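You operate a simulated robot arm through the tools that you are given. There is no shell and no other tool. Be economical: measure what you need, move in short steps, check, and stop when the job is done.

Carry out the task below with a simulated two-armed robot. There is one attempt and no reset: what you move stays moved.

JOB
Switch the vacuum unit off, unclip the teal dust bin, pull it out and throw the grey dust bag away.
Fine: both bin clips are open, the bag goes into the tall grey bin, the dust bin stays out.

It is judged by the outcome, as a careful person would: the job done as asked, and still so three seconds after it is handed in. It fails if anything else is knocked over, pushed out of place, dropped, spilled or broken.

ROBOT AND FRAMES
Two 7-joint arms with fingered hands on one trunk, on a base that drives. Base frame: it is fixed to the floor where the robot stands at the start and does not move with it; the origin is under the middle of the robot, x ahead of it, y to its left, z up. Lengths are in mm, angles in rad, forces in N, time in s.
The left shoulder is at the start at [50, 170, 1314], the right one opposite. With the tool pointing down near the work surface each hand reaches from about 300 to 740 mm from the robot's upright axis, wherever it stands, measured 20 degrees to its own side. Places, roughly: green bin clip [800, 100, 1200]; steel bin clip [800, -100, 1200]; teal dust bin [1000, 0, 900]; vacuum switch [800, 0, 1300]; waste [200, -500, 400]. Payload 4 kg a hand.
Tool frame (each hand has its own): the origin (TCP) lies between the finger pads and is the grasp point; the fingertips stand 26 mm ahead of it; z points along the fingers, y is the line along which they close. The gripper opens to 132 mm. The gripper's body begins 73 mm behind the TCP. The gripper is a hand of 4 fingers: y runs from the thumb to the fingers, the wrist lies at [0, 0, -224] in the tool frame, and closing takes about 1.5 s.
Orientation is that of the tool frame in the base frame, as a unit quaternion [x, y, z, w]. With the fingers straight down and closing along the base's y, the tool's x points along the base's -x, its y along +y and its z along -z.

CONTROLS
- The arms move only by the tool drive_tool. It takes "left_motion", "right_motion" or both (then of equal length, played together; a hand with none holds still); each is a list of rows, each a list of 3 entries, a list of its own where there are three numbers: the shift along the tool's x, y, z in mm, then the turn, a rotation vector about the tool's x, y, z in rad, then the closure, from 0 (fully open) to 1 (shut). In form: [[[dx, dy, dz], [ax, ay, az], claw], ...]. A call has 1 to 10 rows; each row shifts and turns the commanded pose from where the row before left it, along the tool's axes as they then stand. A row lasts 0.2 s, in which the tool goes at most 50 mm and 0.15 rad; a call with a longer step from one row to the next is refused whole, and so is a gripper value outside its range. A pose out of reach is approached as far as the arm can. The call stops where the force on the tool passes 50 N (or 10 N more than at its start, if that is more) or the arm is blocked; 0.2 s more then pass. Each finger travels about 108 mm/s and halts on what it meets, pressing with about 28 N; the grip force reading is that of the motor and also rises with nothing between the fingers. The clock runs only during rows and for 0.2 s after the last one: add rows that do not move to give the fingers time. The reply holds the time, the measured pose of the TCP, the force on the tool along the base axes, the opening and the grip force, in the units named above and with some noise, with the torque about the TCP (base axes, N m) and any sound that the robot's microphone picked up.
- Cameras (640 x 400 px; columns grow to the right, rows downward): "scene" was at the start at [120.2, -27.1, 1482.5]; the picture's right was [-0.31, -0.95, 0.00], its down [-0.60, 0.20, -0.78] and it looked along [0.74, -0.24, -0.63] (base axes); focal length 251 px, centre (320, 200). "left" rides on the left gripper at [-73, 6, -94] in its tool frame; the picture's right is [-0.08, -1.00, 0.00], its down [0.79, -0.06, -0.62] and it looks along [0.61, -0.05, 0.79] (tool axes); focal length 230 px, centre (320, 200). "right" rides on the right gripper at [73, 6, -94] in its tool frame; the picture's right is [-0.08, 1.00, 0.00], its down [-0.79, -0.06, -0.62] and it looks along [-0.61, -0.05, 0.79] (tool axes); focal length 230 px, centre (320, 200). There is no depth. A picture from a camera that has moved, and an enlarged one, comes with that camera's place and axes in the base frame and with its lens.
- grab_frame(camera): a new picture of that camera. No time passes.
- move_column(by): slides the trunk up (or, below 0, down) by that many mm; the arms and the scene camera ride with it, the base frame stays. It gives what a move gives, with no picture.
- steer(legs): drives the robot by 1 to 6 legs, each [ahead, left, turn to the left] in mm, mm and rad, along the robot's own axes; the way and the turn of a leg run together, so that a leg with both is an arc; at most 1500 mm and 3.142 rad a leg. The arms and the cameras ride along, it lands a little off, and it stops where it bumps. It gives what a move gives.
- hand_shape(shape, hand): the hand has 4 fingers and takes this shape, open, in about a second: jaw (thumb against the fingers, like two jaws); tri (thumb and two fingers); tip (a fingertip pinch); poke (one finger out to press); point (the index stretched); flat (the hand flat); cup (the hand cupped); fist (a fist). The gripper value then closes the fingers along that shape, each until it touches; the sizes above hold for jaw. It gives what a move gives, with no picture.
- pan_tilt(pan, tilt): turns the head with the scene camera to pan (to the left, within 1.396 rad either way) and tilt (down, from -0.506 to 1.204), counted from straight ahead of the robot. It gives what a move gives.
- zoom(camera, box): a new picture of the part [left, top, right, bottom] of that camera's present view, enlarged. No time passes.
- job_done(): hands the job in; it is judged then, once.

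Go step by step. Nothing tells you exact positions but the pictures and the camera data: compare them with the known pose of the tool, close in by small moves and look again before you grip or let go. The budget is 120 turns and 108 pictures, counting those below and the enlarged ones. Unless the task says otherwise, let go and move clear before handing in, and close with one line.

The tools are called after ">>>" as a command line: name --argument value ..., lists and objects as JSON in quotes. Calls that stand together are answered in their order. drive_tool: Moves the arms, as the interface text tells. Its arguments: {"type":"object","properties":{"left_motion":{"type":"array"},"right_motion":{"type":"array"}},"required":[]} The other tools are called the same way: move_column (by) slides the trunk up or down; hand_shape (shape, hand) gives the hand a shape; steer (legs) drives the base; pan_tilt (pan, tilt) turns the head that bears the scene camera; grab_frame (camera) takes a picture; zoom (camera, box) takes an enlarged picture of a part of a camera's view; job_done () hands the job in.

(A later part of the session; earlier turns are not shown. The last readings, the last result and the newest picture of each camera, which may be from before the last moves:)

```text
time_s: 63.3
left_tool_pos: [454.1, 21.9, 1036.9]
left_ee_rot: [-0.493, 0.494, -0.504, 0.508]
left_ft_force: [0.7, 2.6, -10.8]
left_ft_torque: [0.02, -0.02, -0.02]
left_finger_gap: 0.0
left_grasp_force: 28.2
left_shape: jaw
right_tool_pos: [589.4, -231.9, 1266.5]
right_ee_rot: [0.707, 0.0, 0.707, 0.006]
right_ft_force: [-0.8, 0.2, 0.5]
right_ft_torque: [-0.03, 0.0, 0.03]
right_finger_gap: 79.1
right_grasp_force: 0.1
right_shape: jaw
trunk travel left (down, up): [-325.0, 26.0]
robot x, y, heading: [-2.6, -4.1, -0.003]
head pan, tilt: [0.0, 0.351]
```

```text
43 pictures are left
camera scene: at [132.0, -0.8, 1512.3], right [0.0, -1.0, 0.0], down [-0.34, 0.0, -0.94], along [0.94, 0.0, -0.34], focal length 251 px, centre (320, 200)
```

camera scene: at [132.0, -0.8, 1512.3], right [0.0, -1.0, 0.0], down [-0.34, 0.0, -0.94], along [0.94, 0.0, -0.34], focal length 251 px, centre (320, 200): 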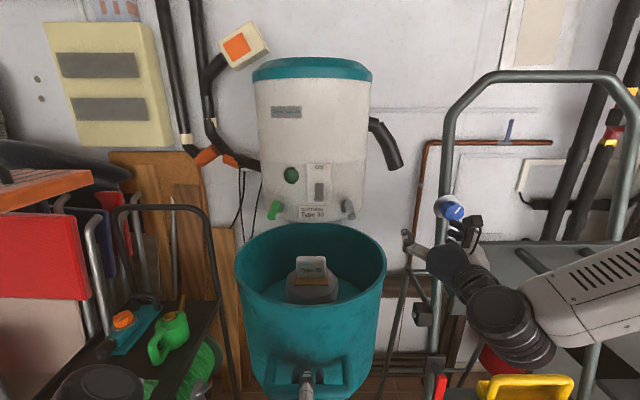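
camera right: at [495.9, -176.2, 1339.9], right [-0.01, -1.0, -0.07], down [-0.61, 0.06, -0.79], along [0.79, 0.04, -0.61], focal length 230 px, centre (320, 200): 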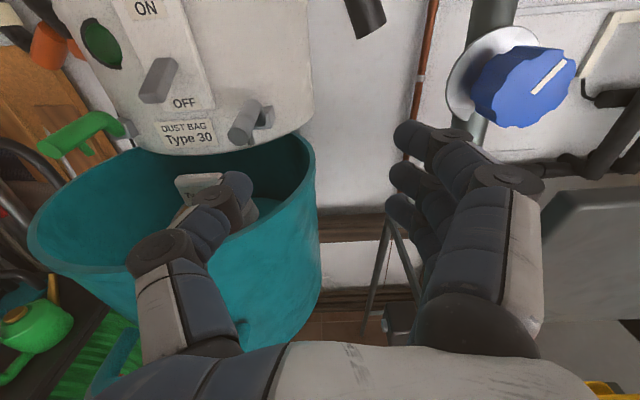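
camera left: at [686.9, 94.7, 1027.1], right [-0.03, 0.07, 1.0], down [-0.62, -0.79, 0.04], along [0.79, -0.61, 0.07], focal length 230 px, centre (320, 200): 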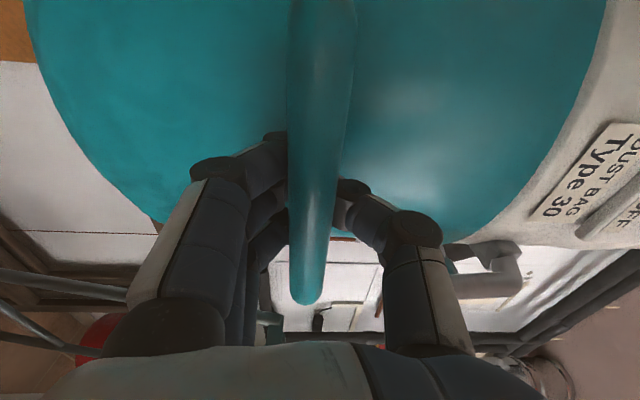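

The bin is out ~325 mm with the bag well clear of the unit at about (640, 21, 1150). I keep the left hand holding, and pitch the right hand down 60° for the bag.

>>> drive_tool --right_motion '[[[40, 0, 0], [0, 0, 0], 0], [[30, 0, 0], [0, -0.15, 0], 0], [[0, 0, 0], [0, -0.15, 0], 0], [[0, 0, 0], [0, -0.15, 0], 0], [[0, 0, 0], [0, -0.15, 0], 0], [[0, 0, 0], [0, -0.15, 0], 0], [[0, 0, 0], [0, -0.15, 0], 0], [[0, 0, 0], [0, -0.15, 0], 0]]'

>>> grab_frame --camera "right"

>>> grab_frame --camera "scene"

```text
time_s: 65.1
left_tool_pos: [455.7, 21.4, 1037.9]
left_ee_rot: [-0.493, 0.494, -0.504, 0.508]
left_ft_force: [1.3, 1.8, -8.9]
left_ft_torque: [-0.02, -0.12, 0.0]
left_finger_gap: 0.0
left_grasp_force: 27.9
left_shape: jaw
right_tool_pos: [592.9, -233.1, 1336.2]
right_ee_rot: [0.967, -0.003, 0.256, 0.004]
right_ft_force: [0.5, -0.6, 0.7]
right_ft_torque: [0.01, 0.01, -0.01]
right_finger_gap: 132.0
right_grasp_force: 0.1
right_shape: jaw
trunk travel left (down, up): [-325.0, 26.0]
robot x, y, heading: [-2.2, 1.7, -0.006]
head pan, tilt: [0.0, 0.351]
```

```text
42 pictures are left
camera right: at [608.7, -236.9, 1453.8], right [-0.07, -1.0, -0.03], down [-0.99, 0.07, 0.15], along [-0.14, 0.04, -0.99], focal length 230 px, centre (320, 200)
```

right: 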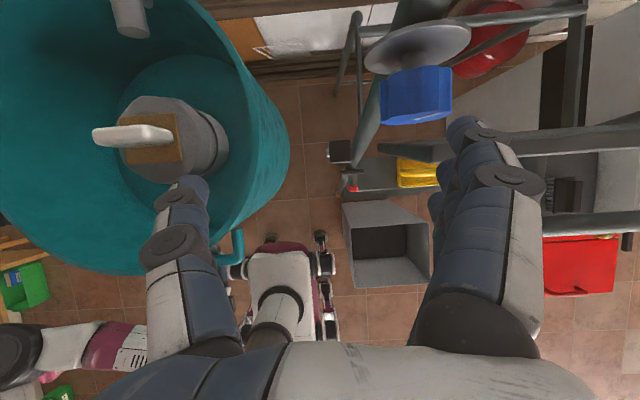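

```text
41 pictures are left
camera scene: at [132.8, -1.3, 1512.2], right [0.0, -1.0, 0.0], down [-0.34, 0.0, -0.94], along [0.94, 0.0, -0.34], focal length 251 px, centre (320, 200)
```

scene: 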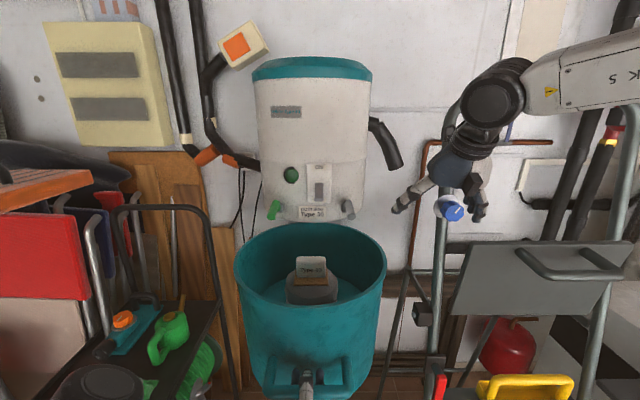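

Seen from above, the bag's tab is a thin upright plate (wide along y, thin along x) at about (667, 21, 1160). I'll point the right hand straight down and roll it 90° so it closes along x across the plate.

>>> drive_tool --right_motion '[[[0, 0, 0], [0, -0.13, 0], 0], [[0, 0, 0], [0, -0.13, 0], 0], [[0, 0, 0], [0, -0.13, 0], 0], [[0, 0, 0], [0, -0.128, 0], 0], [[0, 0, 0], [0, 0, -0.145], 0], [[0, 0, 0], [0, 0, -0.145], 0], [[0, 0, 0], [0, 0, -0.145], 0], [[0, 0, 0], [0, 0, -0.145], 0], [[0, 0, 0], [0, 0, -0.145], 0], [[0, 0, 0], [0, 0, -0.145], 0]]'

>>> drive_tool --right_motion '[[[0, 0, 0], [0, 0, -0.145], 0], [[0, 0, 0], [0, 0, -0.145], 0], [[0, 0, 0], [0, 0, -0.145], 0], [[0, 0, 0], [0, 0, -0.145], 0], [[0, 0, 0], [0, 0, -0.121], 0], [[0, 0, 0], [0, 0, 0], 0]]'

>>> grab_frame --camera "right"

```text
time_s: 67.3
left_tool_pos: [453.5, 23.0, 1039.1]
left_ee_rot: [-0.493, 0.493, -0.505, 0.509]
left_ft_force: [2.1, 0.3, -2.3]
left_ft_torque: [-0.01, -0.05, -0.01]
left_finger_gap: 0.0
left_grasp_force: 28.2
left_shape: jaw
right_tool_pos: [589.0, -232.3, 1338.6]
right_ee_rot: [0.908, 0.42, 0.0, 0.004]
right_ft_force: [-11.4, 4.6, 1.9]
right_ft_torque: [0.04, 0.14, -0.41]
right_finger_gap: 131.1
right_grasp_force: 0.1
right_shape: jaw
trunk travel left (down, up): [-325.0, 26.0]
robot x, y, heading: [-2.2, 0.3, 0.002]
head pan, tilt: [0.0, 0.351]
```

```text
time_s: 68.7
left_tool_pos: [453.7, 22.5, 1037.4]
left_ee_rot: [-0.494, 0.493, -0.504, 0.509]
left_ft_force: [2.0, -0.2, -0.5]
left_ft_torque: [-0.01, 0.01, -0.01]
left_finger_gap: 0.0
left_grasp_force: 28.1
left_shape: jaw
right_tool_pos: [591.6, -232.2, 1337.5]
right_ee_rot: [0.709, 0.705, -0.001, 0.003]
right_ft_force: [0.7, -0.1, -0.9]
right_ft_torque: [-0.02, -0.01, 0.02]
right_finger_gap: 132.0
right_grasp_force: 0.1
right_shape: jaw
trunk travel left (down, up): [-325.0, 26.0]
robot x, y, heading: [2.1, -1.6, -0.007]
head pan, tilt: [0.0, 0.351]
```

```text
40 pictures are left
camera right: at [596.9, -158.3, 1430.1], right [1.0, -0.08, 0.0], down [-0.07, -0.78, 0.62], along [-0.05, -0.62, -0.78], focal length 230 px, centre (320, 200)
```

right: 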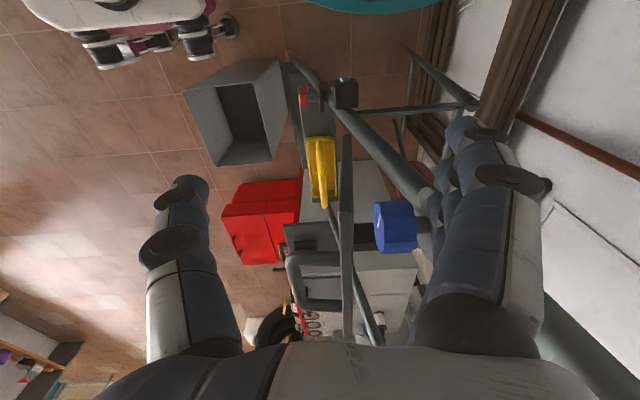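

Hand points down, closing along x. I check for any disturbance by the blue knob later; now I move over the bag and look.

>>> drive_tool --right_motion '[[[40, 0, 0], [0, 0, 0], 0], [[45, 0, 0], [0, 0, 0], 0], [[45, 10, 0], [0, 0, 0], 0], [[45, 20, 0], [0, 0, 0], 0], [[40, 20, 0], [0, 0, 0], 0], [[38, 15, 0], [0, 0, 0], 0]]'

>>> grab_frame --camera "right"

>>> grab_frame --camera "scene"

```text
time_s: 70.1
left_tool_pos: [455.0, 21.9, 1038.5]
left_ee_rot: [-0.493, 0.493, -0.505, 0.509]
left_ft_force: [-1.3, 0.1, -0.7]
left_ft_torque: [0.0, -0.06, -0.01]
left_finger_gap: 0.1
left_grasp_force: 27.8
left_shape: jaw
right_tool_pos: [622.3, -2.7, 1325.1]
right_ee_rot: [0.71, 0.705, -0.001, 0.004]
right_ft_force: [0.5, 0.0, 0.3]
right_ft_torque: [-0.01, 0.03, -0.04]
right_finger_gap: 132.1
right_grasp_force: 0.0
right_shape: jaw
right hand out of reach, approached as far as the arm can: row 5, 6
trunk travel left (down, up): [-325.0, 26.0]
robot x, y, heading: [1.3, -3.6, -0.003]
head pan, tilt: [0.0, 0.351]
```

```text
39 pictures are left
camera right: at [626.9, 71.2, 1417.4], right [1.0, -0.08, 0.0], down [-0.07, -0.78, 0.62], along [-0.05, -0.62, -0.78], focal length 230 px, centre (320, 200)
```

right: 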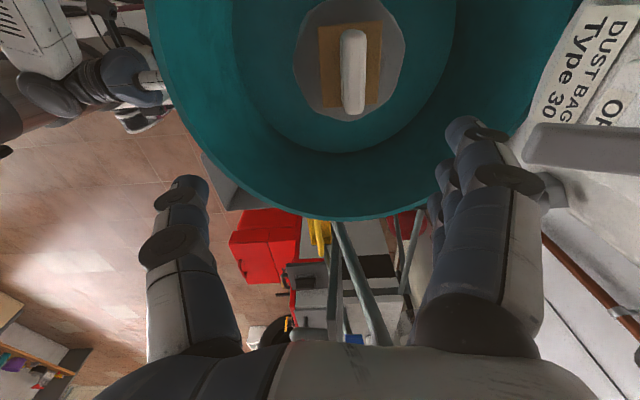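

```text
38 pictures are left
camera scene: at [131.7, -1.2, 1512.4], right [0.0, -1.0, 0.0], down [-0.34, 0.0, -0.94], along [0.94, 0.0, -0.34], focal length 251 px, centre (320, 200)
```

scene: 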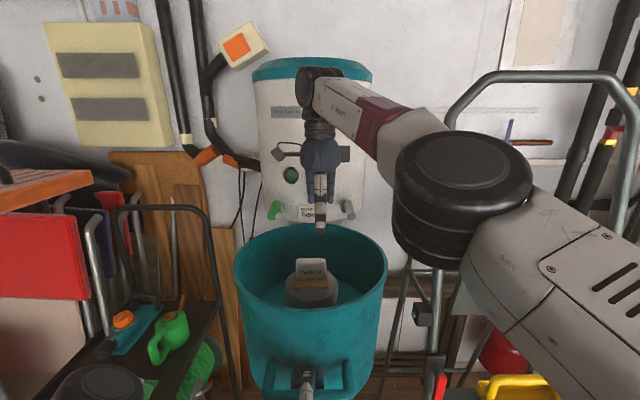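

The right arm is at its reach limit up there; the base should come ~85 mm forward for the lift. The left hand feels no bin weight, so the slide carries it: I open the left hand with its fingers still below the bar and check.

>>> drive_tool --left_motion '[[[0, 0, 0], [0, 0, 0], 0.6], [[0, 0, 0], [0, 0, 0], 0.5], [[0, 0, 0], [0, 0, 0], 0.4], [[0, 0, 0], [0, 0, 0], 0.4]]'

>>> grab_frame --camera "left"

>>> grab_frame --camera "scene"

```text
time_s: 71.1
left_tool_pos: [454.0, 21.8, 1037.9]
left_ee_rot: [-0.494, 0.493, -0.504, 0.509]
left_ft_force: [0.2, -1.3, 0.2]
left_ft_torque: [-0.03, 0.01, -0.01]
left_finger_gap: 78.6
left_grasp_force: 0.0
left_shape: jaw
right_tool_pos: [621.3, -3.6, 1324.7]
right_ee_rot: [0.709, 0.705, -0.002, 0.004]
right_ft_force: [0.4, -0.6, -0.2]
right_ft_torque: [0.0, -0.02, -0.01]
right_finger_gap: 131.9
right_grasp_force: 0.1
right_shape: jaw
trunk travel left (down, up): [-325.0, 26.0]
robot x, y, heading: [0.9, -1.7, 0.001]
head pan, tilt: [0.0, 0.351]
```

```text
37 pictures are left
camera left: at [361.7, 94.4, 1030.5], right [-0.03, 0.07, 1.0], down [-0.62, -0.79, 0.04], along [0.79, -0.61, 0.07], focal length 230 px, centre (320, 200)
```

left: 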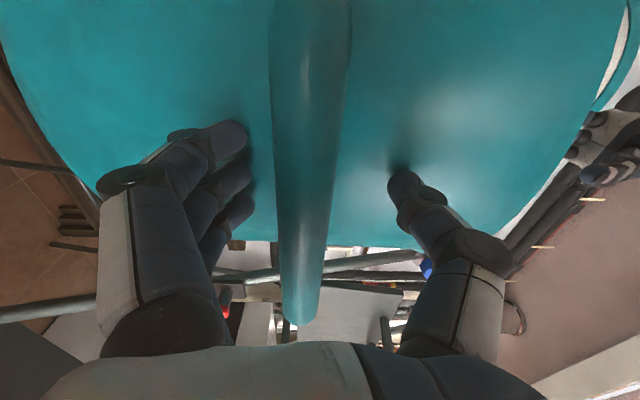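

```text
36 pictures are left
camera scene: at [131.3, -1.2, 1512.4], right [0.0, -1.0, 0.0], down [-0.34, 0.0, -0.94], along [0.94, 0.0, -0.34], focal length 251 px, centre (320, 200)
```

scene: 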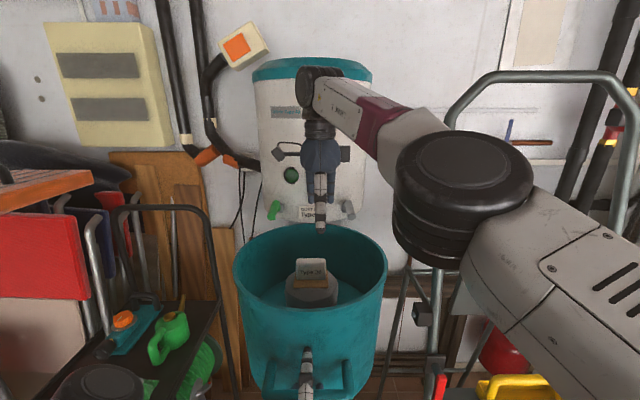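

The bin stays put by itself. I withdraw the left hand 50 mm and move it off to the left.

>>> drive_tool --left_motion '[[[0, -1, -17], [0, 0, 0], 0.4], [[0, -1, -17], [0, 0, 0], 0.4], [[0, -1, -16], [0, 0, 0], 0.4], [[0, 0, 0], [0, 0, 0], 0.4], [[-40, 0, 0], [0, 0, 0], 0.4], [[-45, 0, 0], [0, 0, 0], 0.4], [[-45, 0, 0], [0, 0, 0], 0.4], [[-45, 0, 0], [0, 0, 0], 0.4], [[-45, 0, 0], [0, 0, 0], 0.4]]'

>>> grab_frame --camera "scene"

```text
time_s: 73.1
left_tool_pos: [403.8, 242.2, 1038.1]
left_ee_rot: [-0.494, 0.494, -0.505, 0.507]
left_ft_force: [-0.2, -0.3, -1.4]
left_ft_torque: [-0.03, 0.0, 0.0]
left_finger_gap: 78.6
left_grasp_force: 0.0
left_shape: jaw
right_tool_pos: [621.5, -2.3, 1325.5]
right_ee_rot: [0.71, 0.704, -0.002, 0.004]
right_ft_force: [-0.4, 0.3, -0.4]
right_ft_torque: [-0.01, -0.04, -0.01]
right_finger_gap: 131.7
right_grasp_force: 0.1
right_shape: jaw
trunk travel left (down, up): [-325.0, 26.0]
robot x, y, heading: [-3.5, 0.5, -0.007]
head pan, tilt: [0.0, 0.351]
```

```text
35 pictures are left
camera scene: at [130.7, -0.1, 1512.5], right [0.0, -1.0, 0.0], down [-0.34, 0.0, -0.94], along [0.94, 0.0, -0.34], focal length 251 px, centre (320, 200)
```

scene: 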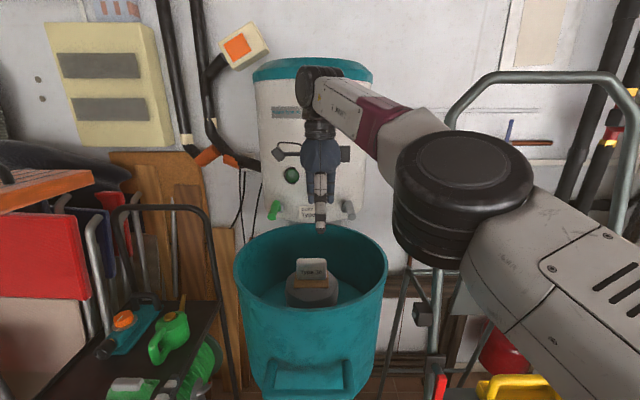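

Right hand first goes back 60 mm to avoid the toggle, then the base moves 80 mm ahead.

>>> drive_tool --right_motion '[[[0, -30, 0], [0, 0, 0], 0], [[0, -30, 0], [0, 0, 0], 0], [[0, 0, 0], [0, 0, 0], 0]]'

>>> steer --legs '[[80, 0, 0]]'

>>> grab_frame --camera "right"

>>> grab_frame --camera "scene"

```text
time_s: 73.9
left_tool_pos: [404.9, 241.4, 1039.1]
left_ee_rot: [-0.492, 0.495, -0.505, 0.508]
left_ft_force: [0.0, 0.6, 0.1]
left_ft_torque: [-0.03, -0.01, 0.01]
left_finger_gap: 78.7
left_grasp_force: 0.0
left_shape: jaw
right_tool_pos: [561.4, -3.8, 1325.0]
right_ee_rot: [0.71, 0.704, -0.002, 0.004]
right_ft_force: [0.6, -0.4, -0.5]
right_ft_torque: [0.03, -0.01, -0.01]
right_finger_gap: 132.1
right_grasp_force: 0.0
right_shape: jaw
trunk travel left (down, up): [-325.0, 26.0]
robot x, y, heading: [-0.7, 0.8, -0.006]
head pan, tilt: [0.0, 0.351]
```

```text
time_s: 75.0
left_tool_pos: [484.0, 241.3, 1039.6]
left_ee_rot: [-0.494, 0.494, -0.504, 0.509]
left_ft_force: [0.2, -0.2, 0.8]
left_ft_torque: [-0.01, 0.01, 0.0]
left_finger_gap: 78.6
left_grasp_force: 0.1
left_shape: jaw
right_tool_pos: [641.1, -1.9, 1324.4]
right_ee_rot: [0.71, 0.704, -0.001, 0.004]
right_ft_force: [1.0, -0.9, -0.7]
right_ft_torque: [0.01, 0.03, -0.03]
right_finger_gap: 132.1
right_grasp_force: 0.1
right_shape: jaw
trunk travel left (down, up): [-325.0, 26.0]
robot x, y, heading: [79.9, 0.5, 0.0]
head pan, tilt: [0.0, 0.351]
```

```text
34 pictures are left
camera right: at [646.8, 72.8, 1416.7], right [1.0, -0.08, 0.0], down [-0.07, -0.78, 0.62], along [-0.05, -0.62, -0.78], focal length 230 px, centre (320, 200)
```

right: 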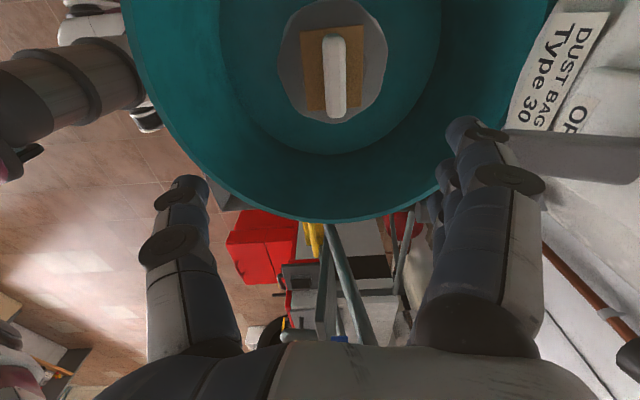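

```text
33 pictures are left
camera scene: at [211.5, -1.2, 1512.3], right [0.0, -1.0, 0.0], down [-0.34, 0.0, -0.94], along [0.94, 0.0, -0.34], focal length 251 px, centre (320, 200)
```

scene: 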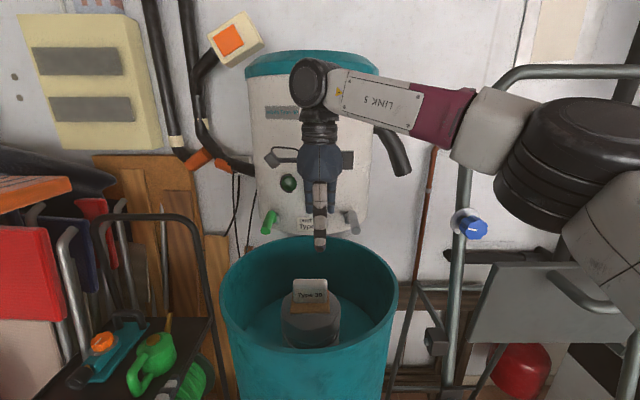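

The tab is at about (659, 23), from z≈1112 to 1170. I centre over it and descend to z≈1205 for a check.

>>> drive_tool --right_motion '[[[25, 17, 0], [0, 0, 0], 0.3], [[0, 0, 40], [0, 0, 0], 0.3], [[0, 0, 40], [0, 0, 0], 0.3], [[0, 0, 40], [0, 0, 0], 0.3]]'

>>> grab_frame --camera "right"

>>> grab_frame --camera "scene"

```text
time_s: 76.0
left_tool_pos: [483.6, 240.1, 1039.5]
left_ee_rot: [-0.494, 0.494, -0.503, 0.509]
left_ft_force: [0.8, 1.1, -1.2]
left_ft_torque: [-0.02, 0.03, 0.03]
left_finger_gap: 78.6
left_grasp_force: 0.1
left_shape: jaw
right_tool_pos: [658.2, 21.2, 1203.2]
right_ee_rot: [0.709, 0.705, -0.001, 0.004]
right_ft_force: [0.2, -0.2, 0.5]
right_ft_torque: [0.07, -0.01, 0.0]
right_finger_gap: 92.8
right_grasp_force: 0.1
right_shape: jaw
trunk travel left (down, up): [-325.0, 26.0]
robot x, y, heading: [81.7, -0.5, 0.002]
head pan, tilt: [0.0, 0.351]
```

```text
32 pictures are left
camera right: at [663.6, 95.1, 1295.6], right [1.0, -0.08, 0.0], down [-0.07, -0.78, 0.62], along [-0.05, -0.62, -0.78], focal length 230 px, centre (320, 200)
```

right: 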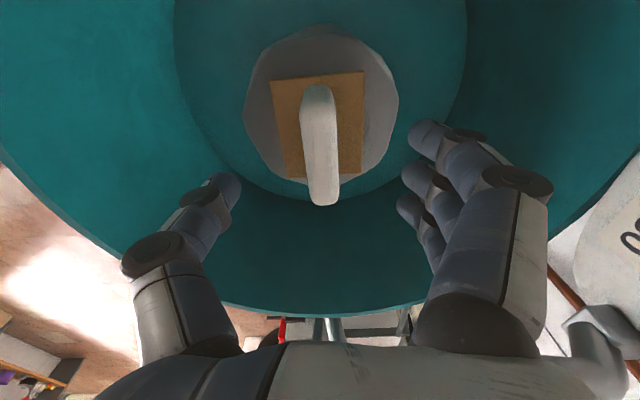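

```text
31 pictures are left
camera scene: at [211.2, -2.1, 1512.3], right [0.0, -1.0, 0.0], down [-0.34, 0.0, -0.94], along [0.94, 0.0, -0.34], focal length 251 px, centre (320, 200)
```

scene: 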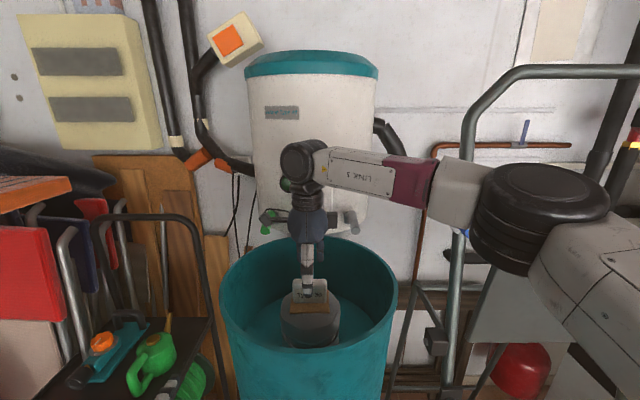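

The tab spans y −5 to 67 at x≈660, between the fingers. I shift 8 mm in y, go down 55 mm and close.

>>> drive_tool --right_motion '[[[8, 2, 20], [0, 0, 0], 0.3], [[0, 0, 20], [0, 0, 0], 0.3], [[0, 0, 15], [0, 0, 0], 0.3], [[0, 0, 0], [0, 0, 0], 1], [[0, 0, 0], [0, 0, 0], 1], [[0, 0, 0], [0, 0, 0], 1], [[0, 0, 0], [0, 0, 0], 1], [[0, 0, 0], [0, 0, 0], 1], [[0, 0, 0], [0, 0, 0], 1]]'

>>> grab_frame --camera "right"

```text
time_s: 78.0
left_tool_pos: [484.1, 241.4, 1038.5]
left_ee_rot: [-0.493, 0.493, -0.504, 0.509]
left_ft_force: [-0.9, 0.1, 0.0]
left_ft_torque: [-0.01, 0.02, 0.0]
left_finger_gap: 78.9
left_grasp_force: 0.0
left_shape: jaw
right_tool_pos: [659.8, 28.1, 1149.1]
right_ee_rot: [0.709, 0.705, -0.002, 0.004]
right_ft_force: [0.1, 0.4, 0.1]
right_ft_torque: [0.03, -0.04, 0.04]
right_finger_gap: 16.9
right_grasp_force: 28.2
right_shape: jaw
trunk travel left (down, up): [-325.0, 26.0]
robot x, y, heading: [78.2, 0.1, -0.001]
head pan, tilt: [0.0, 0.351]
```

```text
30 pictures are left
camera right: at [665.9, 102.9, 1241.5], right [1.0, -0.08, 0.0], down [-0.07, -0.78, 0.62], along [-0.05, -0.62, -0.78], focal length 230 px, centre (320, 200)
```

right: 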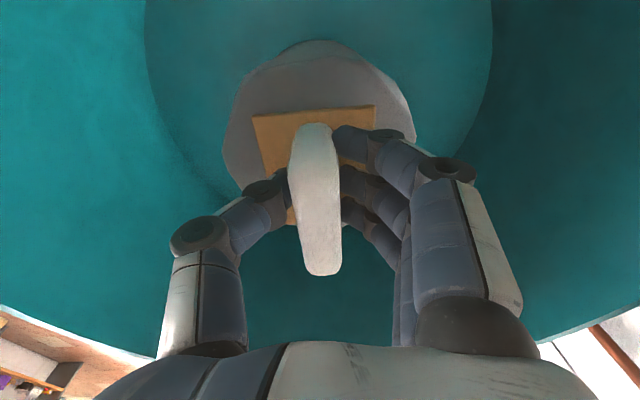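

The tab is held between thumb and three fingers, 17 mm gap. I lift slowly and watch.

>>> drive_tool --right_motion '[[[0, 0, -10], [0, 0, 0], 1], [[0, 0, -15], [0, 0, 0], 1], [[0, 0, -20], [0, 0, 0], 1], [[0, 0, -20], [0, 0, 0], 1], [[0, 0, -20], [0, 0, 0], 1], [[0, 0, -20], [0, 0, 0], 1], [[0, 0, -20], [0, 0, 0], 1]]'

>>> grab_frame --camera "scene"

>>> grab_frame --camera "right"

```text
time_s: 79.5
left_tool_pos: [482.4, 241.6, 1038.9]
left_ee_rot: [-0.494, 0.493, -0.504, 0.509]
left_ft_force: [0.0, 0.1, 0.1]
left_ft_torque: [-0.01, 0.01, 0.04]
left_finger_gap: 78.6
left_grasp_force: 0.0
left_shape: jaw
right_tool_pos: [661.9, 31.5, 1275.4]
right_ee_rot: [0.71, 0.704, -0.001, 0.005]
right_ft_force: [-0.3, -0.3, -4.0]
right_ft_torque: [0.02, -0.01, -0.03]
right_finger_gap: 16.8
right_grasp_force: 27.3
right_shape: jaw
trunk travel left (down, up): [-325.0, 26.0]
robot x, y, heading: [77.8, -5.8, -0.0]
head pan, tilt: [0.0, 0.351]
```

```text
29 pictures are left
camera scene: at [210.6, -0.9, 1512.4], right [0.0, -1.0, 0.0], down [-0.34, 0.0, -0.94], along [0.94, 0.0, -0.34], focal length 251 px, centre (320, 200)
```

scene: 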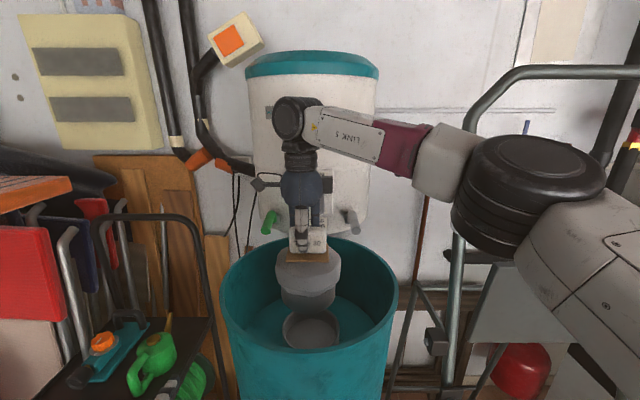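

```text
28 pictures are left
camera right: at [666.6, 106.3, 1367.0], right [1.0, -0.08, 0.0], down [-0.07, -0.78, 0.62], along [-0.05, -0.62, -0.78], focal length 230 px, centre (320, 200)
```

right: 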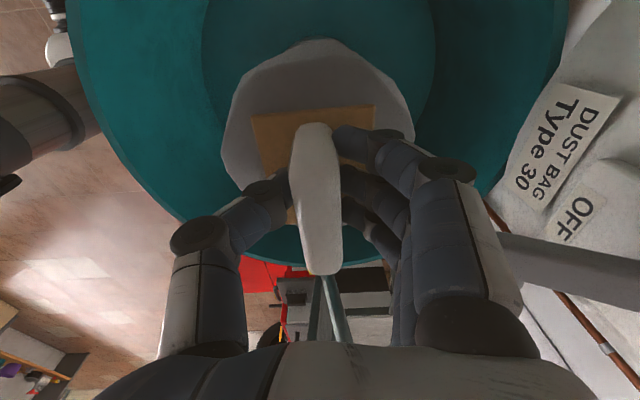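

The bag is free and weighs only 4 N. I lift another 105 mm while drawing it back from the unit.

>>> drive_tool --right_motion '[[[0, -5, -20], [0, 0, 0], 1], [[0, -10, -20], [0, 0, 0], 1], [[0, -10, -20], [0, 0, 0], 1], [[0, -10, -20], [0, 0, 0], 1], [[0, -10, -20], [0, 0, 0], 1], [[0, -10, -10], [0, 0, 0], 1]]'

>>> grab_frame --camera "scene"

```text
time_s: 81.0
left_tool_pos: [482.7, 241.1, 1038.2]
left_ee_rot: [-0.493, 0.493, -0.504, 0.509]
left_ft_force: [-0.1, -0.1, -0.4]
left_ft_torque: [-0.02, 0.0, 0.01]
left_finger_gap: 78.8
left_grasp_force: 0.1
left_shape: jaw
right_tool_pos: [605.4, 33.2, 1386.8]
right_ee_rot: [0.709, 0.705, -0.002, 0.004]
right_ft_force: [0.7, -0.3, -4.6]
right_ft_torque: [0.02, -0.02, -0.02]
right_finger_gap: 16.7
right_grasp_force: 27.9
right_shape: jaw
trunk travel left (down, up): [-325.0, 26.0]
robot x, y, heading: [77.1, -0.5, -0.001]
head pan, tilt: [0.0, 0.351]
```

```text
27 pictures are left
camera scene: at [210.6, -1.4, 1512.4], right [0.0, -1.0, 0.0], down [-0.34, 0.0, -0.94], along [0.94, 0.0, -0.34], focal length 251 px, centre (320, 200)
```

scene: 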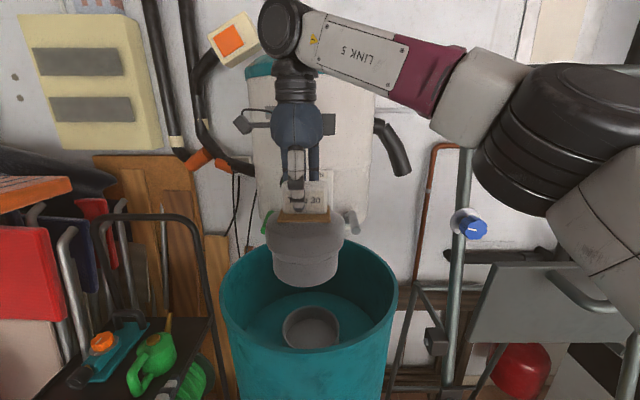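

The bag clears the rim. A blue knob on the ladder stands at about (650, −300, 1295), so I draw the bag back to x≈440 before going right; and turn the head toward the waste bin.

>>> drive_tool --right_motion '[[[0, -40, 0], [0, 0, 0], 1], [[0, -42, 0], [0, 0, 0], 1], [[0, -42, 0], [0, 0, 0], 1], [[0, -42, 0], [0, 0, 0], 1], [[-40, 0, 0], [0, 0, 0], 1], [[-45, 0, 0], [0, 0, 0], 1], [[-45, 0, 0], [0, 0, 0], 1], [[-45, 0, 0], [0, 0, 0], 1], [[-45, 0, 0], [0, 0, 0], 1]]'

>>> pan_tilt --pan -1.0 --tilt 0.9

>>> grab_frame --camera "scene"

>>> grab_frame --camera "right"

```text
time_s: 83.0
left_tool_pos: [483.6, 240.1, 1040.0]
left_ee_rot: [-0.494, 0.493, -0.504, 0.509]
left_ft_force: [-0.1, -0.6, 0.7]
left_ft_torque: [0.01, 0.02, 0.0]
left_finger_gap: 78.5
left_grasp_force: 0.1
left_shape: jaw
right_tool_pos: [436.6, -188.4, 1382.9]
right_ee_rot: [0.709, 0.705, -0.002, 0.004]
right_ft_force: [-0.7, 0.2, -4.6]
right_ft_torque: [0.06, -0.03, 0.0]
right_finger_gap: 16.3
right_grasp_force: 27.9
right_shape: jaw
trunk travel left (down, up): [-325.0, 26.0]
robot x, y, heading: [79.6, -3.3, 0.002]
head pan, tilt: [0.0, 0.351]
```

```text
time_s: 84.2
left_tool_pos: [483.4, 241.4, 1038.8]
left_ee_rot: [-0.493, 0.494, -0.504, 0.509]
left_ft_force: [-0.4, -0.5, -0.6]
left_ft_torque: [0.01, 0.03, -0.01]
left_finger_gap: 79.0
left_grasp_force: 0.0
left_shape: jaw
right_tool_pos: [437.0, -186.2, 1383.1]
right_ee_rot: [0.71, 0.704, -0.001, 0.004]
right_ft_force: [0.2, -0.4, -3.8]
right_ft_torque: [0.02, 0.02, 0.01]
right_finger_gap: 16.6
right_grasp_force: 27.7
right_shape: jaw
trunk travel left (down, up): [-325.0, 26.0]
robot x, y, heading: [79.1, 1.6, -0.006]
head pan, tilt: [-1.0, 0.901]
```

```text
26 pictures are left
camera scene: at [158.4, -64.8, 1464.9], right [-0.84, -0.54, 0.0], down [-0.42, 0.66, -0.62], along [0.34, -0.52, -0.78], focal length 251 px, centre (320, 200)
```

scene: 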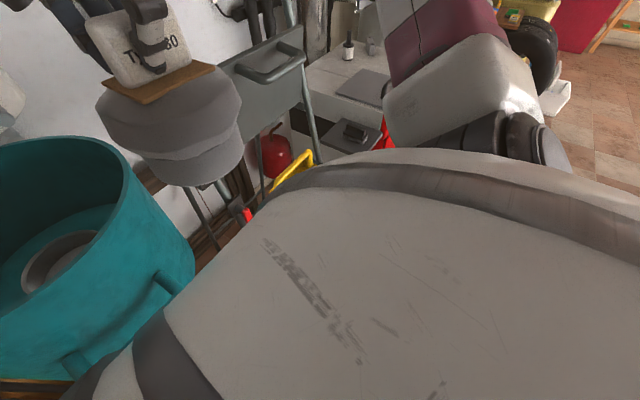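

```text
25 pictures are left
camera right: at [443.3, -111.9, 1475.6], right [1.0, -0.08, 0.0], down [-0.07, -0.78, 0.62], along [-0.05, -0.62, -0.78], focal length 230 px, centre (320, 200)
```

right: 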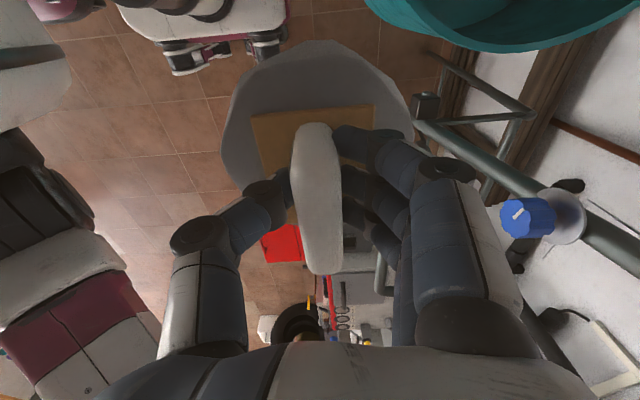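

The shoulder hides the waste bin in this view; from the two earlier overhead views I place its opening around (240, −468), rim z≈450. I carry the bag there at height and look again.

>>> drive_tool --right_motion '[[[-35, -25, 0], [0, 0, 0], 1], [[-35, -25, 0], [0, 0, 0], 1], [[-35, -25, 0], [0, 0, 0], 1], [[-35, -25, 0], [0, 0, 0], 1], [[-35, -25, 0], [0, 0, 0], 1], [[-35, -25, 0], [0, 0, 0], 1]]'

>>> grab_frame --camera "scene"

>>> grab_frame --camera "right"

```text
time_s: 85.6
left_tool_pos: [483.3, 241.5, 1039.6]
left_ee_rot: [-0.493, 0.493, -0.504, 0.51]
left_ft_force: [-0.4, 0.8, 0.6]
left_ft_torque: [-0.03, 0.02, 0.01]
left_finger_gap: 78.4
left_grasp_force: 0.2
left_shape: jaw
right_tool_pos: [319.9, -334.7, 1361.0]
right_ee_rot: [0.709, 0.705, 0.0, 0.003]
right_ft_force: [-0.7, 0.1, -4.1]
right_ft_torque: [0.04, -0.06, -0.06]
right_finger_gap: 16.6
right_grasp_force: 27.5
right_shape: jaw
right hand out of reach, approached as far as the arm can: row 5, 6
trunk travel left (down, up): [-325.0, 26.0]
robot x, y, heading: [74.4, -3.2, -0.003]
head pan, tilt: [-1.0, 0.901]
```

```text
24 pictures are left
camera scene: at [157.3, -65.3, 1464.9], right [-0.84, -0.54, 0.0], down [-0.42, 0.66, -0.62], along [0.34, -0.52, -0.78], focal length 251 px, centre (320, 200)
```

scene: 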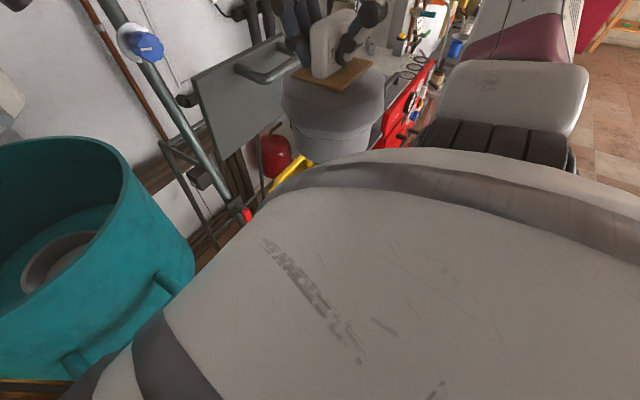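

```text
23 pictures are left
camera right: at [323.9, -260.3, 1454.6], right [1.0, -0.08, 0.0], down [-0.07, -0.78, 0.62], along [-0.05, -0.62, -0.78], focal length 230 px, centre (320, 200)
```

right: 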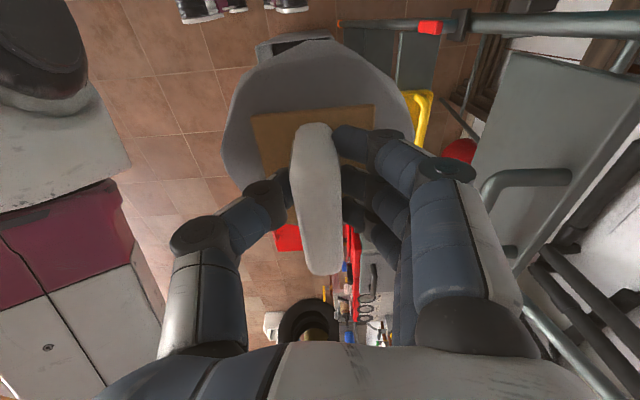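

The visible near edge of the waste bin runs from about (94,−327) to (360,−308), confirming a centre near (230,−455). The arm reaches better lower, so I descend 150 mm and check.

>>> drive_tool --right_motion '[[[0, 0, 40], [0, 0, 0], 1], [[0, 0, 40], [0, 0, 0], 1], [[0, 0, 40], [0, 0, 0], 1], [[0, 0, 40], [0, 0, 0], 1], [[0, 0, 40], [0, 0, 0], 1]]'

>>> grab_frame --camera "scene"

```text
time_s: 86.8
left_tool_pos: [485.1, 240.7, 1039.6]
left_ee_rot: [-0.493, 0.493, -0.504, 0.51]
left_ft_force: [0.1, 0.4, 0.8]
left_ft_torque: [0.05, 0.0, -0.02]
left_finger_gap: 78.6
left_grasp_force: 0.0
left_shape: jaw
right_tool_pos: [352.2, -355.0, 1176.5]
right_ee_rot: [0.709, 0.705, -0.001, 0.002]
right_ft_force: [0.5, -1.4, -4.6]
right_ft_torque: [0.05, -0.02, 0.01]
right_finger_gap: 16.3
right_grasp_force: 27.5
right_shape: jaw
right hand out of reach, approached as far as the arm can: row 3, 4, 5
trunk travel left (down, up): [-325.0, 26.0]
robot x, y, heading: [81.7, 3.7, 0.0]
head pan, tilt: [-1.0, 0.901]
```

```text
22 pictures are left
camera scene: at [158.4, -65.3, 1464.8], right [-0.84, -0.54, 0.0], down [-0.42, 0.66, -0.62], along [0.33, -0.52, -0.78], focal length 251 px, centre (320, 200)
```

scene: 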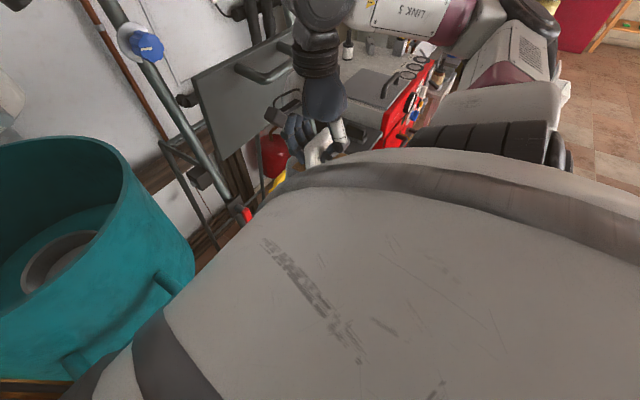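

The arm is only too folded here (too near the shoulder); deeper it gets room. I continue descending and let it settle toward the target.

>>> drive_tool --right_motion '[[[0, 0, 40], [0, 0, 0], 1], [[0, 0, 40], [0, 0, 0], 1], [[0, 0, 40], [0, 0, 0], 1], [[0, 0, 40], [0, 0, 0], 1], [[0, 0, 0], [0, 0, 0], 1]]'

>>> grab_frame --camera "right"

```text
time_s: 88.0
left_tool_pos: [483.7, 239.6, 1038.7]
left_ee_rot: [-0.493, 0.494, -0.504, 0.509]
left_ft_force: [-0.6, 0.1, 0.6]
left_ft_torque: [-0.02, -0.01, -0.01]
left_finger_gap: 78.5
left_grasp_force: 0.2
left_shape: jaw
right_tool_pos: [364.2, -361.8, 1017.8]
right_ee_rot: [0.709, 0.705, -0.001, 0.003]
right_ft_force: [0.0, 0.3, -4.0]
right_ft_torque: [0.02, -0.03, -0.01]
right_finger_gap: 16.3
right_grasp_force: 27.9
right_shape: jaw
right hand out of reach, approached as far as the arm can: row 1, 2
trunk travel left (down, up): [-325.0, 26.0]
robot x, y, heading: [77.7, 1.0, 0.001]
head pan, tilt: [-1.0, 0.901]
```

```text
21 pictures are left
camera right: at [370.2, -286.2, 1109.8], right [1.0, -0.08, 0.0], down [-0.07, -0.78, 0.62], along [-0.05, -0.62, -0.78], focal length 230 px, centre (320, 200)
```

right: 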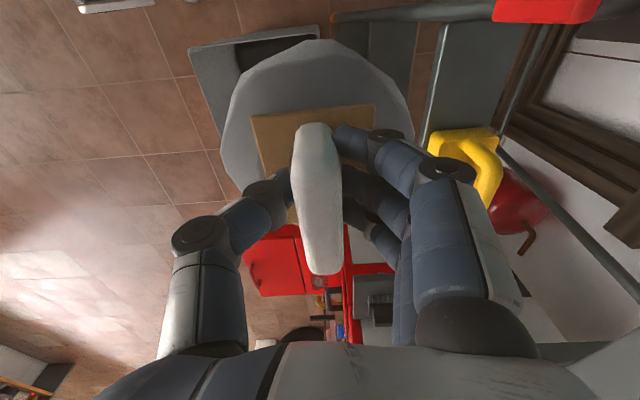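

Two views give the waste rim at z≈615, spanning x 130–370, y −310 to −590, centre ≈(248, −445). I move diagonally down to above it at z≈840.

>>> drive_tool --right_motion '[[[0, 0, 40], [0, 0, 0], 1], [[-12, -17, 25], [0, 0, 0], 1], [[-12, -17, 25], [0, 0, 0], 1], [[-12, -17, 25], [0, 0, 0], 1], [[-12, -17, 25], [0, 0, 0], 1], [[-12, -17, 25], [0, 0, 0], 1], [[-12, -16, 15], [0, 0, 0], 1], [[-11, -15, 0], [0, 0, 0], 1], [[0, 0, 0], [0, 0, 0], 1]]'

>>> grab_frame --camera "right"

```text
time_s: 90.0
left_tool_pos: [484.1, 241.3, 1038.6]
left_ee_rot: [-0.493, 0.493, -0.504, 0.51]
left_ft_force: [-0.1, -0.6, -1.1]
left_ft_torque: [0.02, 0.01, 0.0]
left_finger_gap: 78.6
left_grasp_force: 0.1
left_shape: jaw
right_tool_pos: [250.6, -444.6, 838.7]
right_ee_rot: [0.708, 0.706, -0.001, 0.003]
right_ft_force: [0.4, 0.9, -4.2]
right_ft_torque: [-0.03, -0.03, 0.0]
right_finger_gap: 16.4
right_grasp_force: 28.3
right_shape: jaw
trunk travel left (down, up): [-325.0, 26.0]
robot x, y, heading: [79.2, -3.4, -0.007]
head pan, tilt: [-1.0, 0.901]
```

```text
20 pictures are left
camera right: at [255.6, -369.6, 931.2], right [1.0, -0.08, 0.0], down [-0.07, -0.78, 0.62], along [-0.05, -0.62, -0.78], focal length 230 px, centre (320, 200)
```

right: 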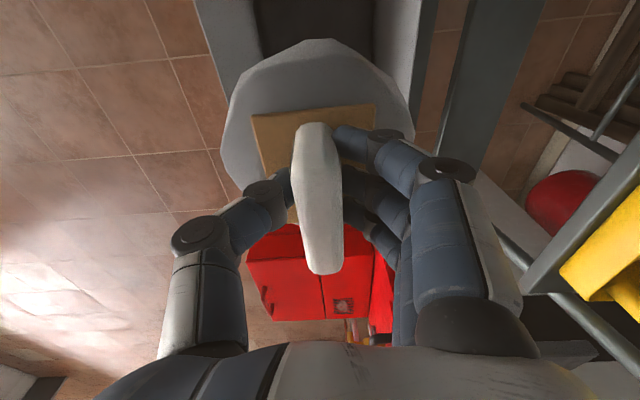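

The bag is centred between the bin's walls in x, and well inside in y. I lower it 140 mm into the opening, watching force.

>>> drive_tool --right_motion '[[[0, -5, 20], [0, 0, 0], 1], [[0, 0, 20], [0, 0, 0], 1], [[0, 0, 20], [0, 0, 0], 1], [[0, 0, 20], [0, 0, 0], 1], [[0, 0, 20], [0, 0, 0], 1], [[0, 0, 20], [0, 0, 0], 1], [[0, 0, 20], [0, 0, 0], 1]]'

>>> grab_frame --camera "right"

```text
time_s: 91.6
left_tool_pos: [483.8, 240.9, 1038.9]
left_ee_rot: [-0.494, 0.493, -0.504, 0.509]
left_ft_force: [1.3, -1.2, -0.2]
left_ft_torque: [0.0, 0.01, -0.04]
left_finger_gap: 78.8
left_grasp_force: 0.0
left_shape: jaw
right_tool_pos: [242.7, -445.6, 699.8]
right_ee_rot: [0.71, 0.704, -0.001, 0.004]
right_ft_force: [0.6, 0.4, -4.4]
right_ft_torque: [0.03, -0.04, 0.0]
right_finger_gap: 16.5
right_grasp_force: 27.7
right_shape: jaw
trunk travel left (down, up): [-325.0, 26.0]
robot x, y, heading: [81.8, -2.9, -0.0]
head pan, tilt: [-1.0, 0.901]
```

```text
19 pictures are left
camera right: at [249.4, -370.3, 791.5], right [1.0, -0.08, 0.0], down [-0.07, -0.78, 0.62], along [-0.05, -0.62, -0.78], focal length 230 px, centre (320, 200)
```

right: 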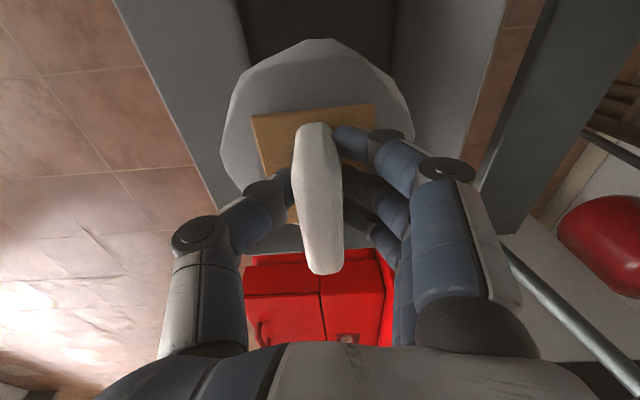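

The far rim shows at y≈−586, so the bag is inside the opening. I lower 90 mm more and release.

>>> drive_tool --right_motion '[[[0, 3, 20], [0, 0, 0], 1], [[0, 3, 25], [0, 0, 0], 1], [[0, 0, 25], [0, 0, 0], 1], [[0, 0, 20], [0, 0, 0], 1], [[0, 0, 0], [0, 0, 0], 0.4], [[0, 0, 0], [0, 0, 0], 0.4], [[0, 0, 0], [0, 0, 0], 0.4], [[0, 0, 0], [0, 0, 0], 0.4]]'

>>> grab_frame --camera "right"

```text
time_s: 93.4
left_tool_pos: [483.1, 241.2, 1040.0]
left_ee_rot: [-0.494, 0.494, -0.504, 0.509]
left_ft_force: [0.8, 0.2, 0.5]
left_ft_torque: [-0.01, 0.0, 0.0]
left_finger_gap: 78.5
left_grasp_force: 0.0
left_shape: jaw
right_tool_pos: [250.6, -444.5, 608.0]
right_ee_rot: [0.71, 0.704, -0.002, 0.003]
right_ft_force: [0.0, -0.6, -0.1]
right_ft_torque: [-0.01, 0.0, 0.0]
right_finger_gap: 78.5
right_grasp_force: 0.0
right_shape: jaw
trunk travel left (down, up): [-325.0, 26.0]
robot x, y, heading: [79.6, 0.6, -0.0]
head pan, tilt: [-1.0, 0.901]
```

```text
18 pictures are left
camera right: at [256.2, -370.3, 700.9], right [1.0, -0.08, 0.0], down [-0.07, -0.78, 0.62], along [-0.05, -0.62, -0.78], focal length 230 px, centre (320, 200)
```

right: 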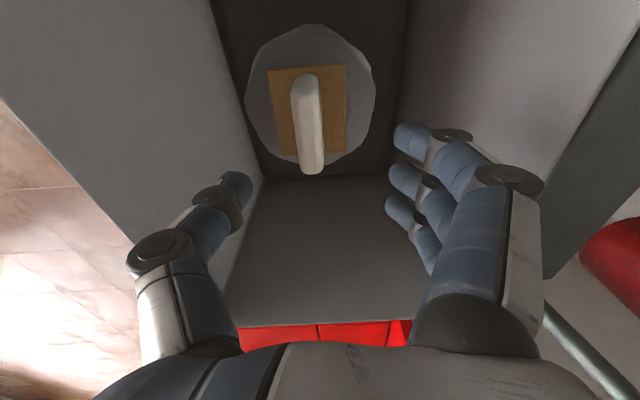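

The bag lies upright at the bottom of the grey bin. I raise the right hand out straight up and check the whole scene.

>>> drive_tool --right_motion '[[[0, 0, -30], [0, 0, 0], 0.4], [[0, 0, -40], [0, 0, 0], 0.4], [[0, 0, -40], [0, 0, 0], 0.4], [[0, 0, -40], [0, 0, 0], 0.4], [[0, 0, -40], [0, 0, 0], 0.4], [[0, 0, -40], [0, 0, 0], 0.4]]'

>>> pan_tilt --pan -0.2 --tilt 0.5

>>> grab_frame --camera "scene"

>>> grab_frame --camera "right"

```text
time_s: 94.8
left_tool_pos: [484.3, 242.1, 1038.9]
left_ee_rot: [-0.494, 0.493, -0.504, 0.509]
left_ft_force: [-0.5, -0.4, 0.6]
left_ft_torque: [0.03, -0.02, -0.02]
left_finger_gap: 78.6
left_grasp_force: 0.0
left_shape: jaw
right_tool_pos: [252.2, -442.8, 842.8]
right_ee_rot: [0.709, 0.705, -0.001, 0.004]
right_ft_force: [0.0, -0.2, -0.4]
right_ft_torque: [-0.01, -0.05, 0.0]
right_finger_gap: 78.8
right_grasp_force: 0.0
right_shape: jaw
trunk travel left (down, up): [-325.0, 26.0]
robot x, y, heading: [74.6, -3.0, -0.006]
head pan, tilt: [-1.0, 0.901]
```

```text
time_s: 96.0
left_tool_pos: [483.9, 241.5, 1038.8]
left_ee_rot: [-0.494, 0.493, -0.503, 0.509]
left_ft_force: [0.2, 0.0, 0.1]
left_ft_torque: [0.0, 0.01, 0.01]
left_finger_gap: 78.9
left_grasp_force: 0.0
left_shape: jaw
right_tool_pos: [252.5, -442.8, 841.6]
right_ee_rot: [0.71, 0.704, -0.002, 0.003]
right_ft_force: [-0.1, -0.5, -0.6]
right_ft_torque: [0.0, 0.02, -0.02]
right_finger_gap: 78.9
right_grasp_force: 0.1
right_shape: jaw
trunk travel left (down, up): [-325.0, 26.0]
robot x, y, heading: [80.6, 0.2, -0.002]
head pan, tilt: [-0.201, 0.499]
```

```text
17 pictures are left
camera scene: at [206.5, -19.5, 1498.7], right [-0.2, -0.98, 0.0], down [-0.47, 0.1, -0.88], along [0.86, -0.18, -0.48], focal length 251 px, centre (320, 200)
```

scene: 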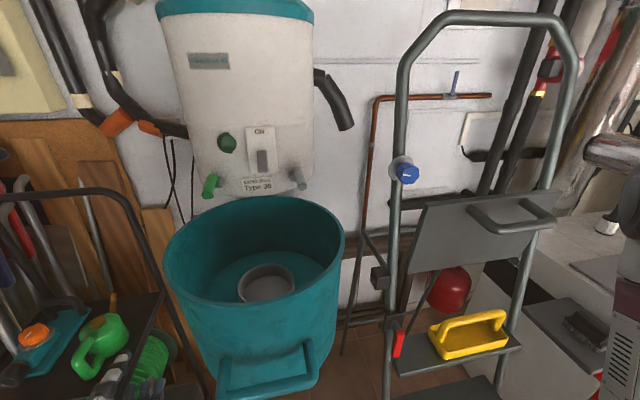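

```text
16 pictures are left
camera right: at [258.2, -369.1, 933.8], right [1.0, -0.08, 0.0], down [-0.07, -0.78, 0.62], along [-0.05, -0.62, -0.78], focal length 230 px, centre (320, 200)
```

right: 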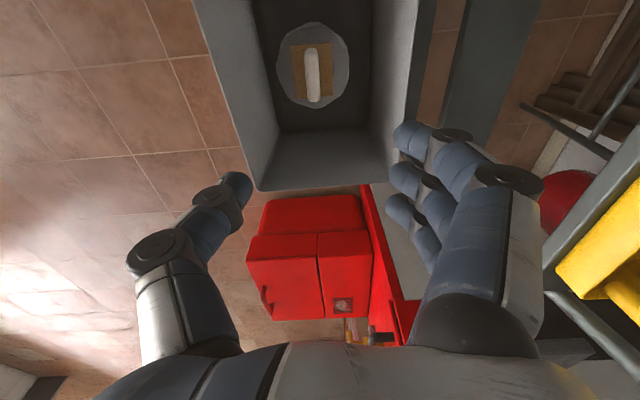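

Everything looks right. One check: the blue knob that the hand may have brushed earlier, and the clips and switch.

>>> zoom --camera "scene" --box '[370, 140, 450, 200]'

>>> zoom --camera "scene" --box '[170, 110, 330, 230]'

```text
6.67 times, centred on (410, 170) of scene
camera zoom: at [206.5, -19.5, 1498.7], right [-0.2, -0.98, 0.0], down [-0.47, 0.1, -0.88], along [0.86, -0.18, -0.48], focal length 1672 px, centre (-280, 400)
```

zoom: 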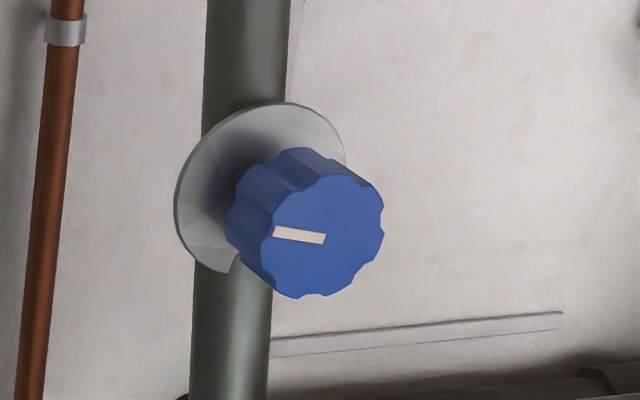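

```text
3.33 times, centred on (250, 170) of scene
camera zoom: at [206.5, -19.5, 1498.7], right [-0.2, -0.98, 0.0], down [-0.47, 0.1, -0.88], along [0.86, -0.18, -0.48], focal length 836 px, centre (553, 300)
```

zoom: 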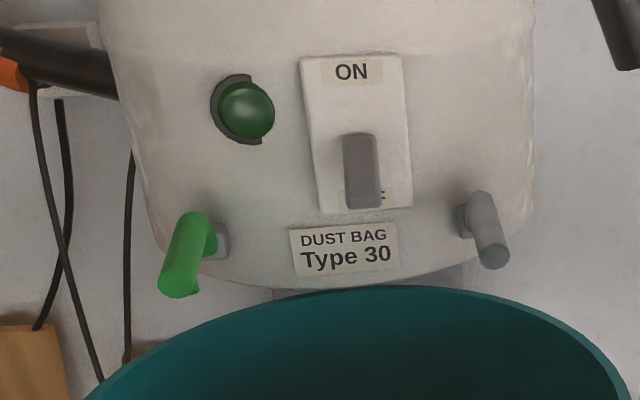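

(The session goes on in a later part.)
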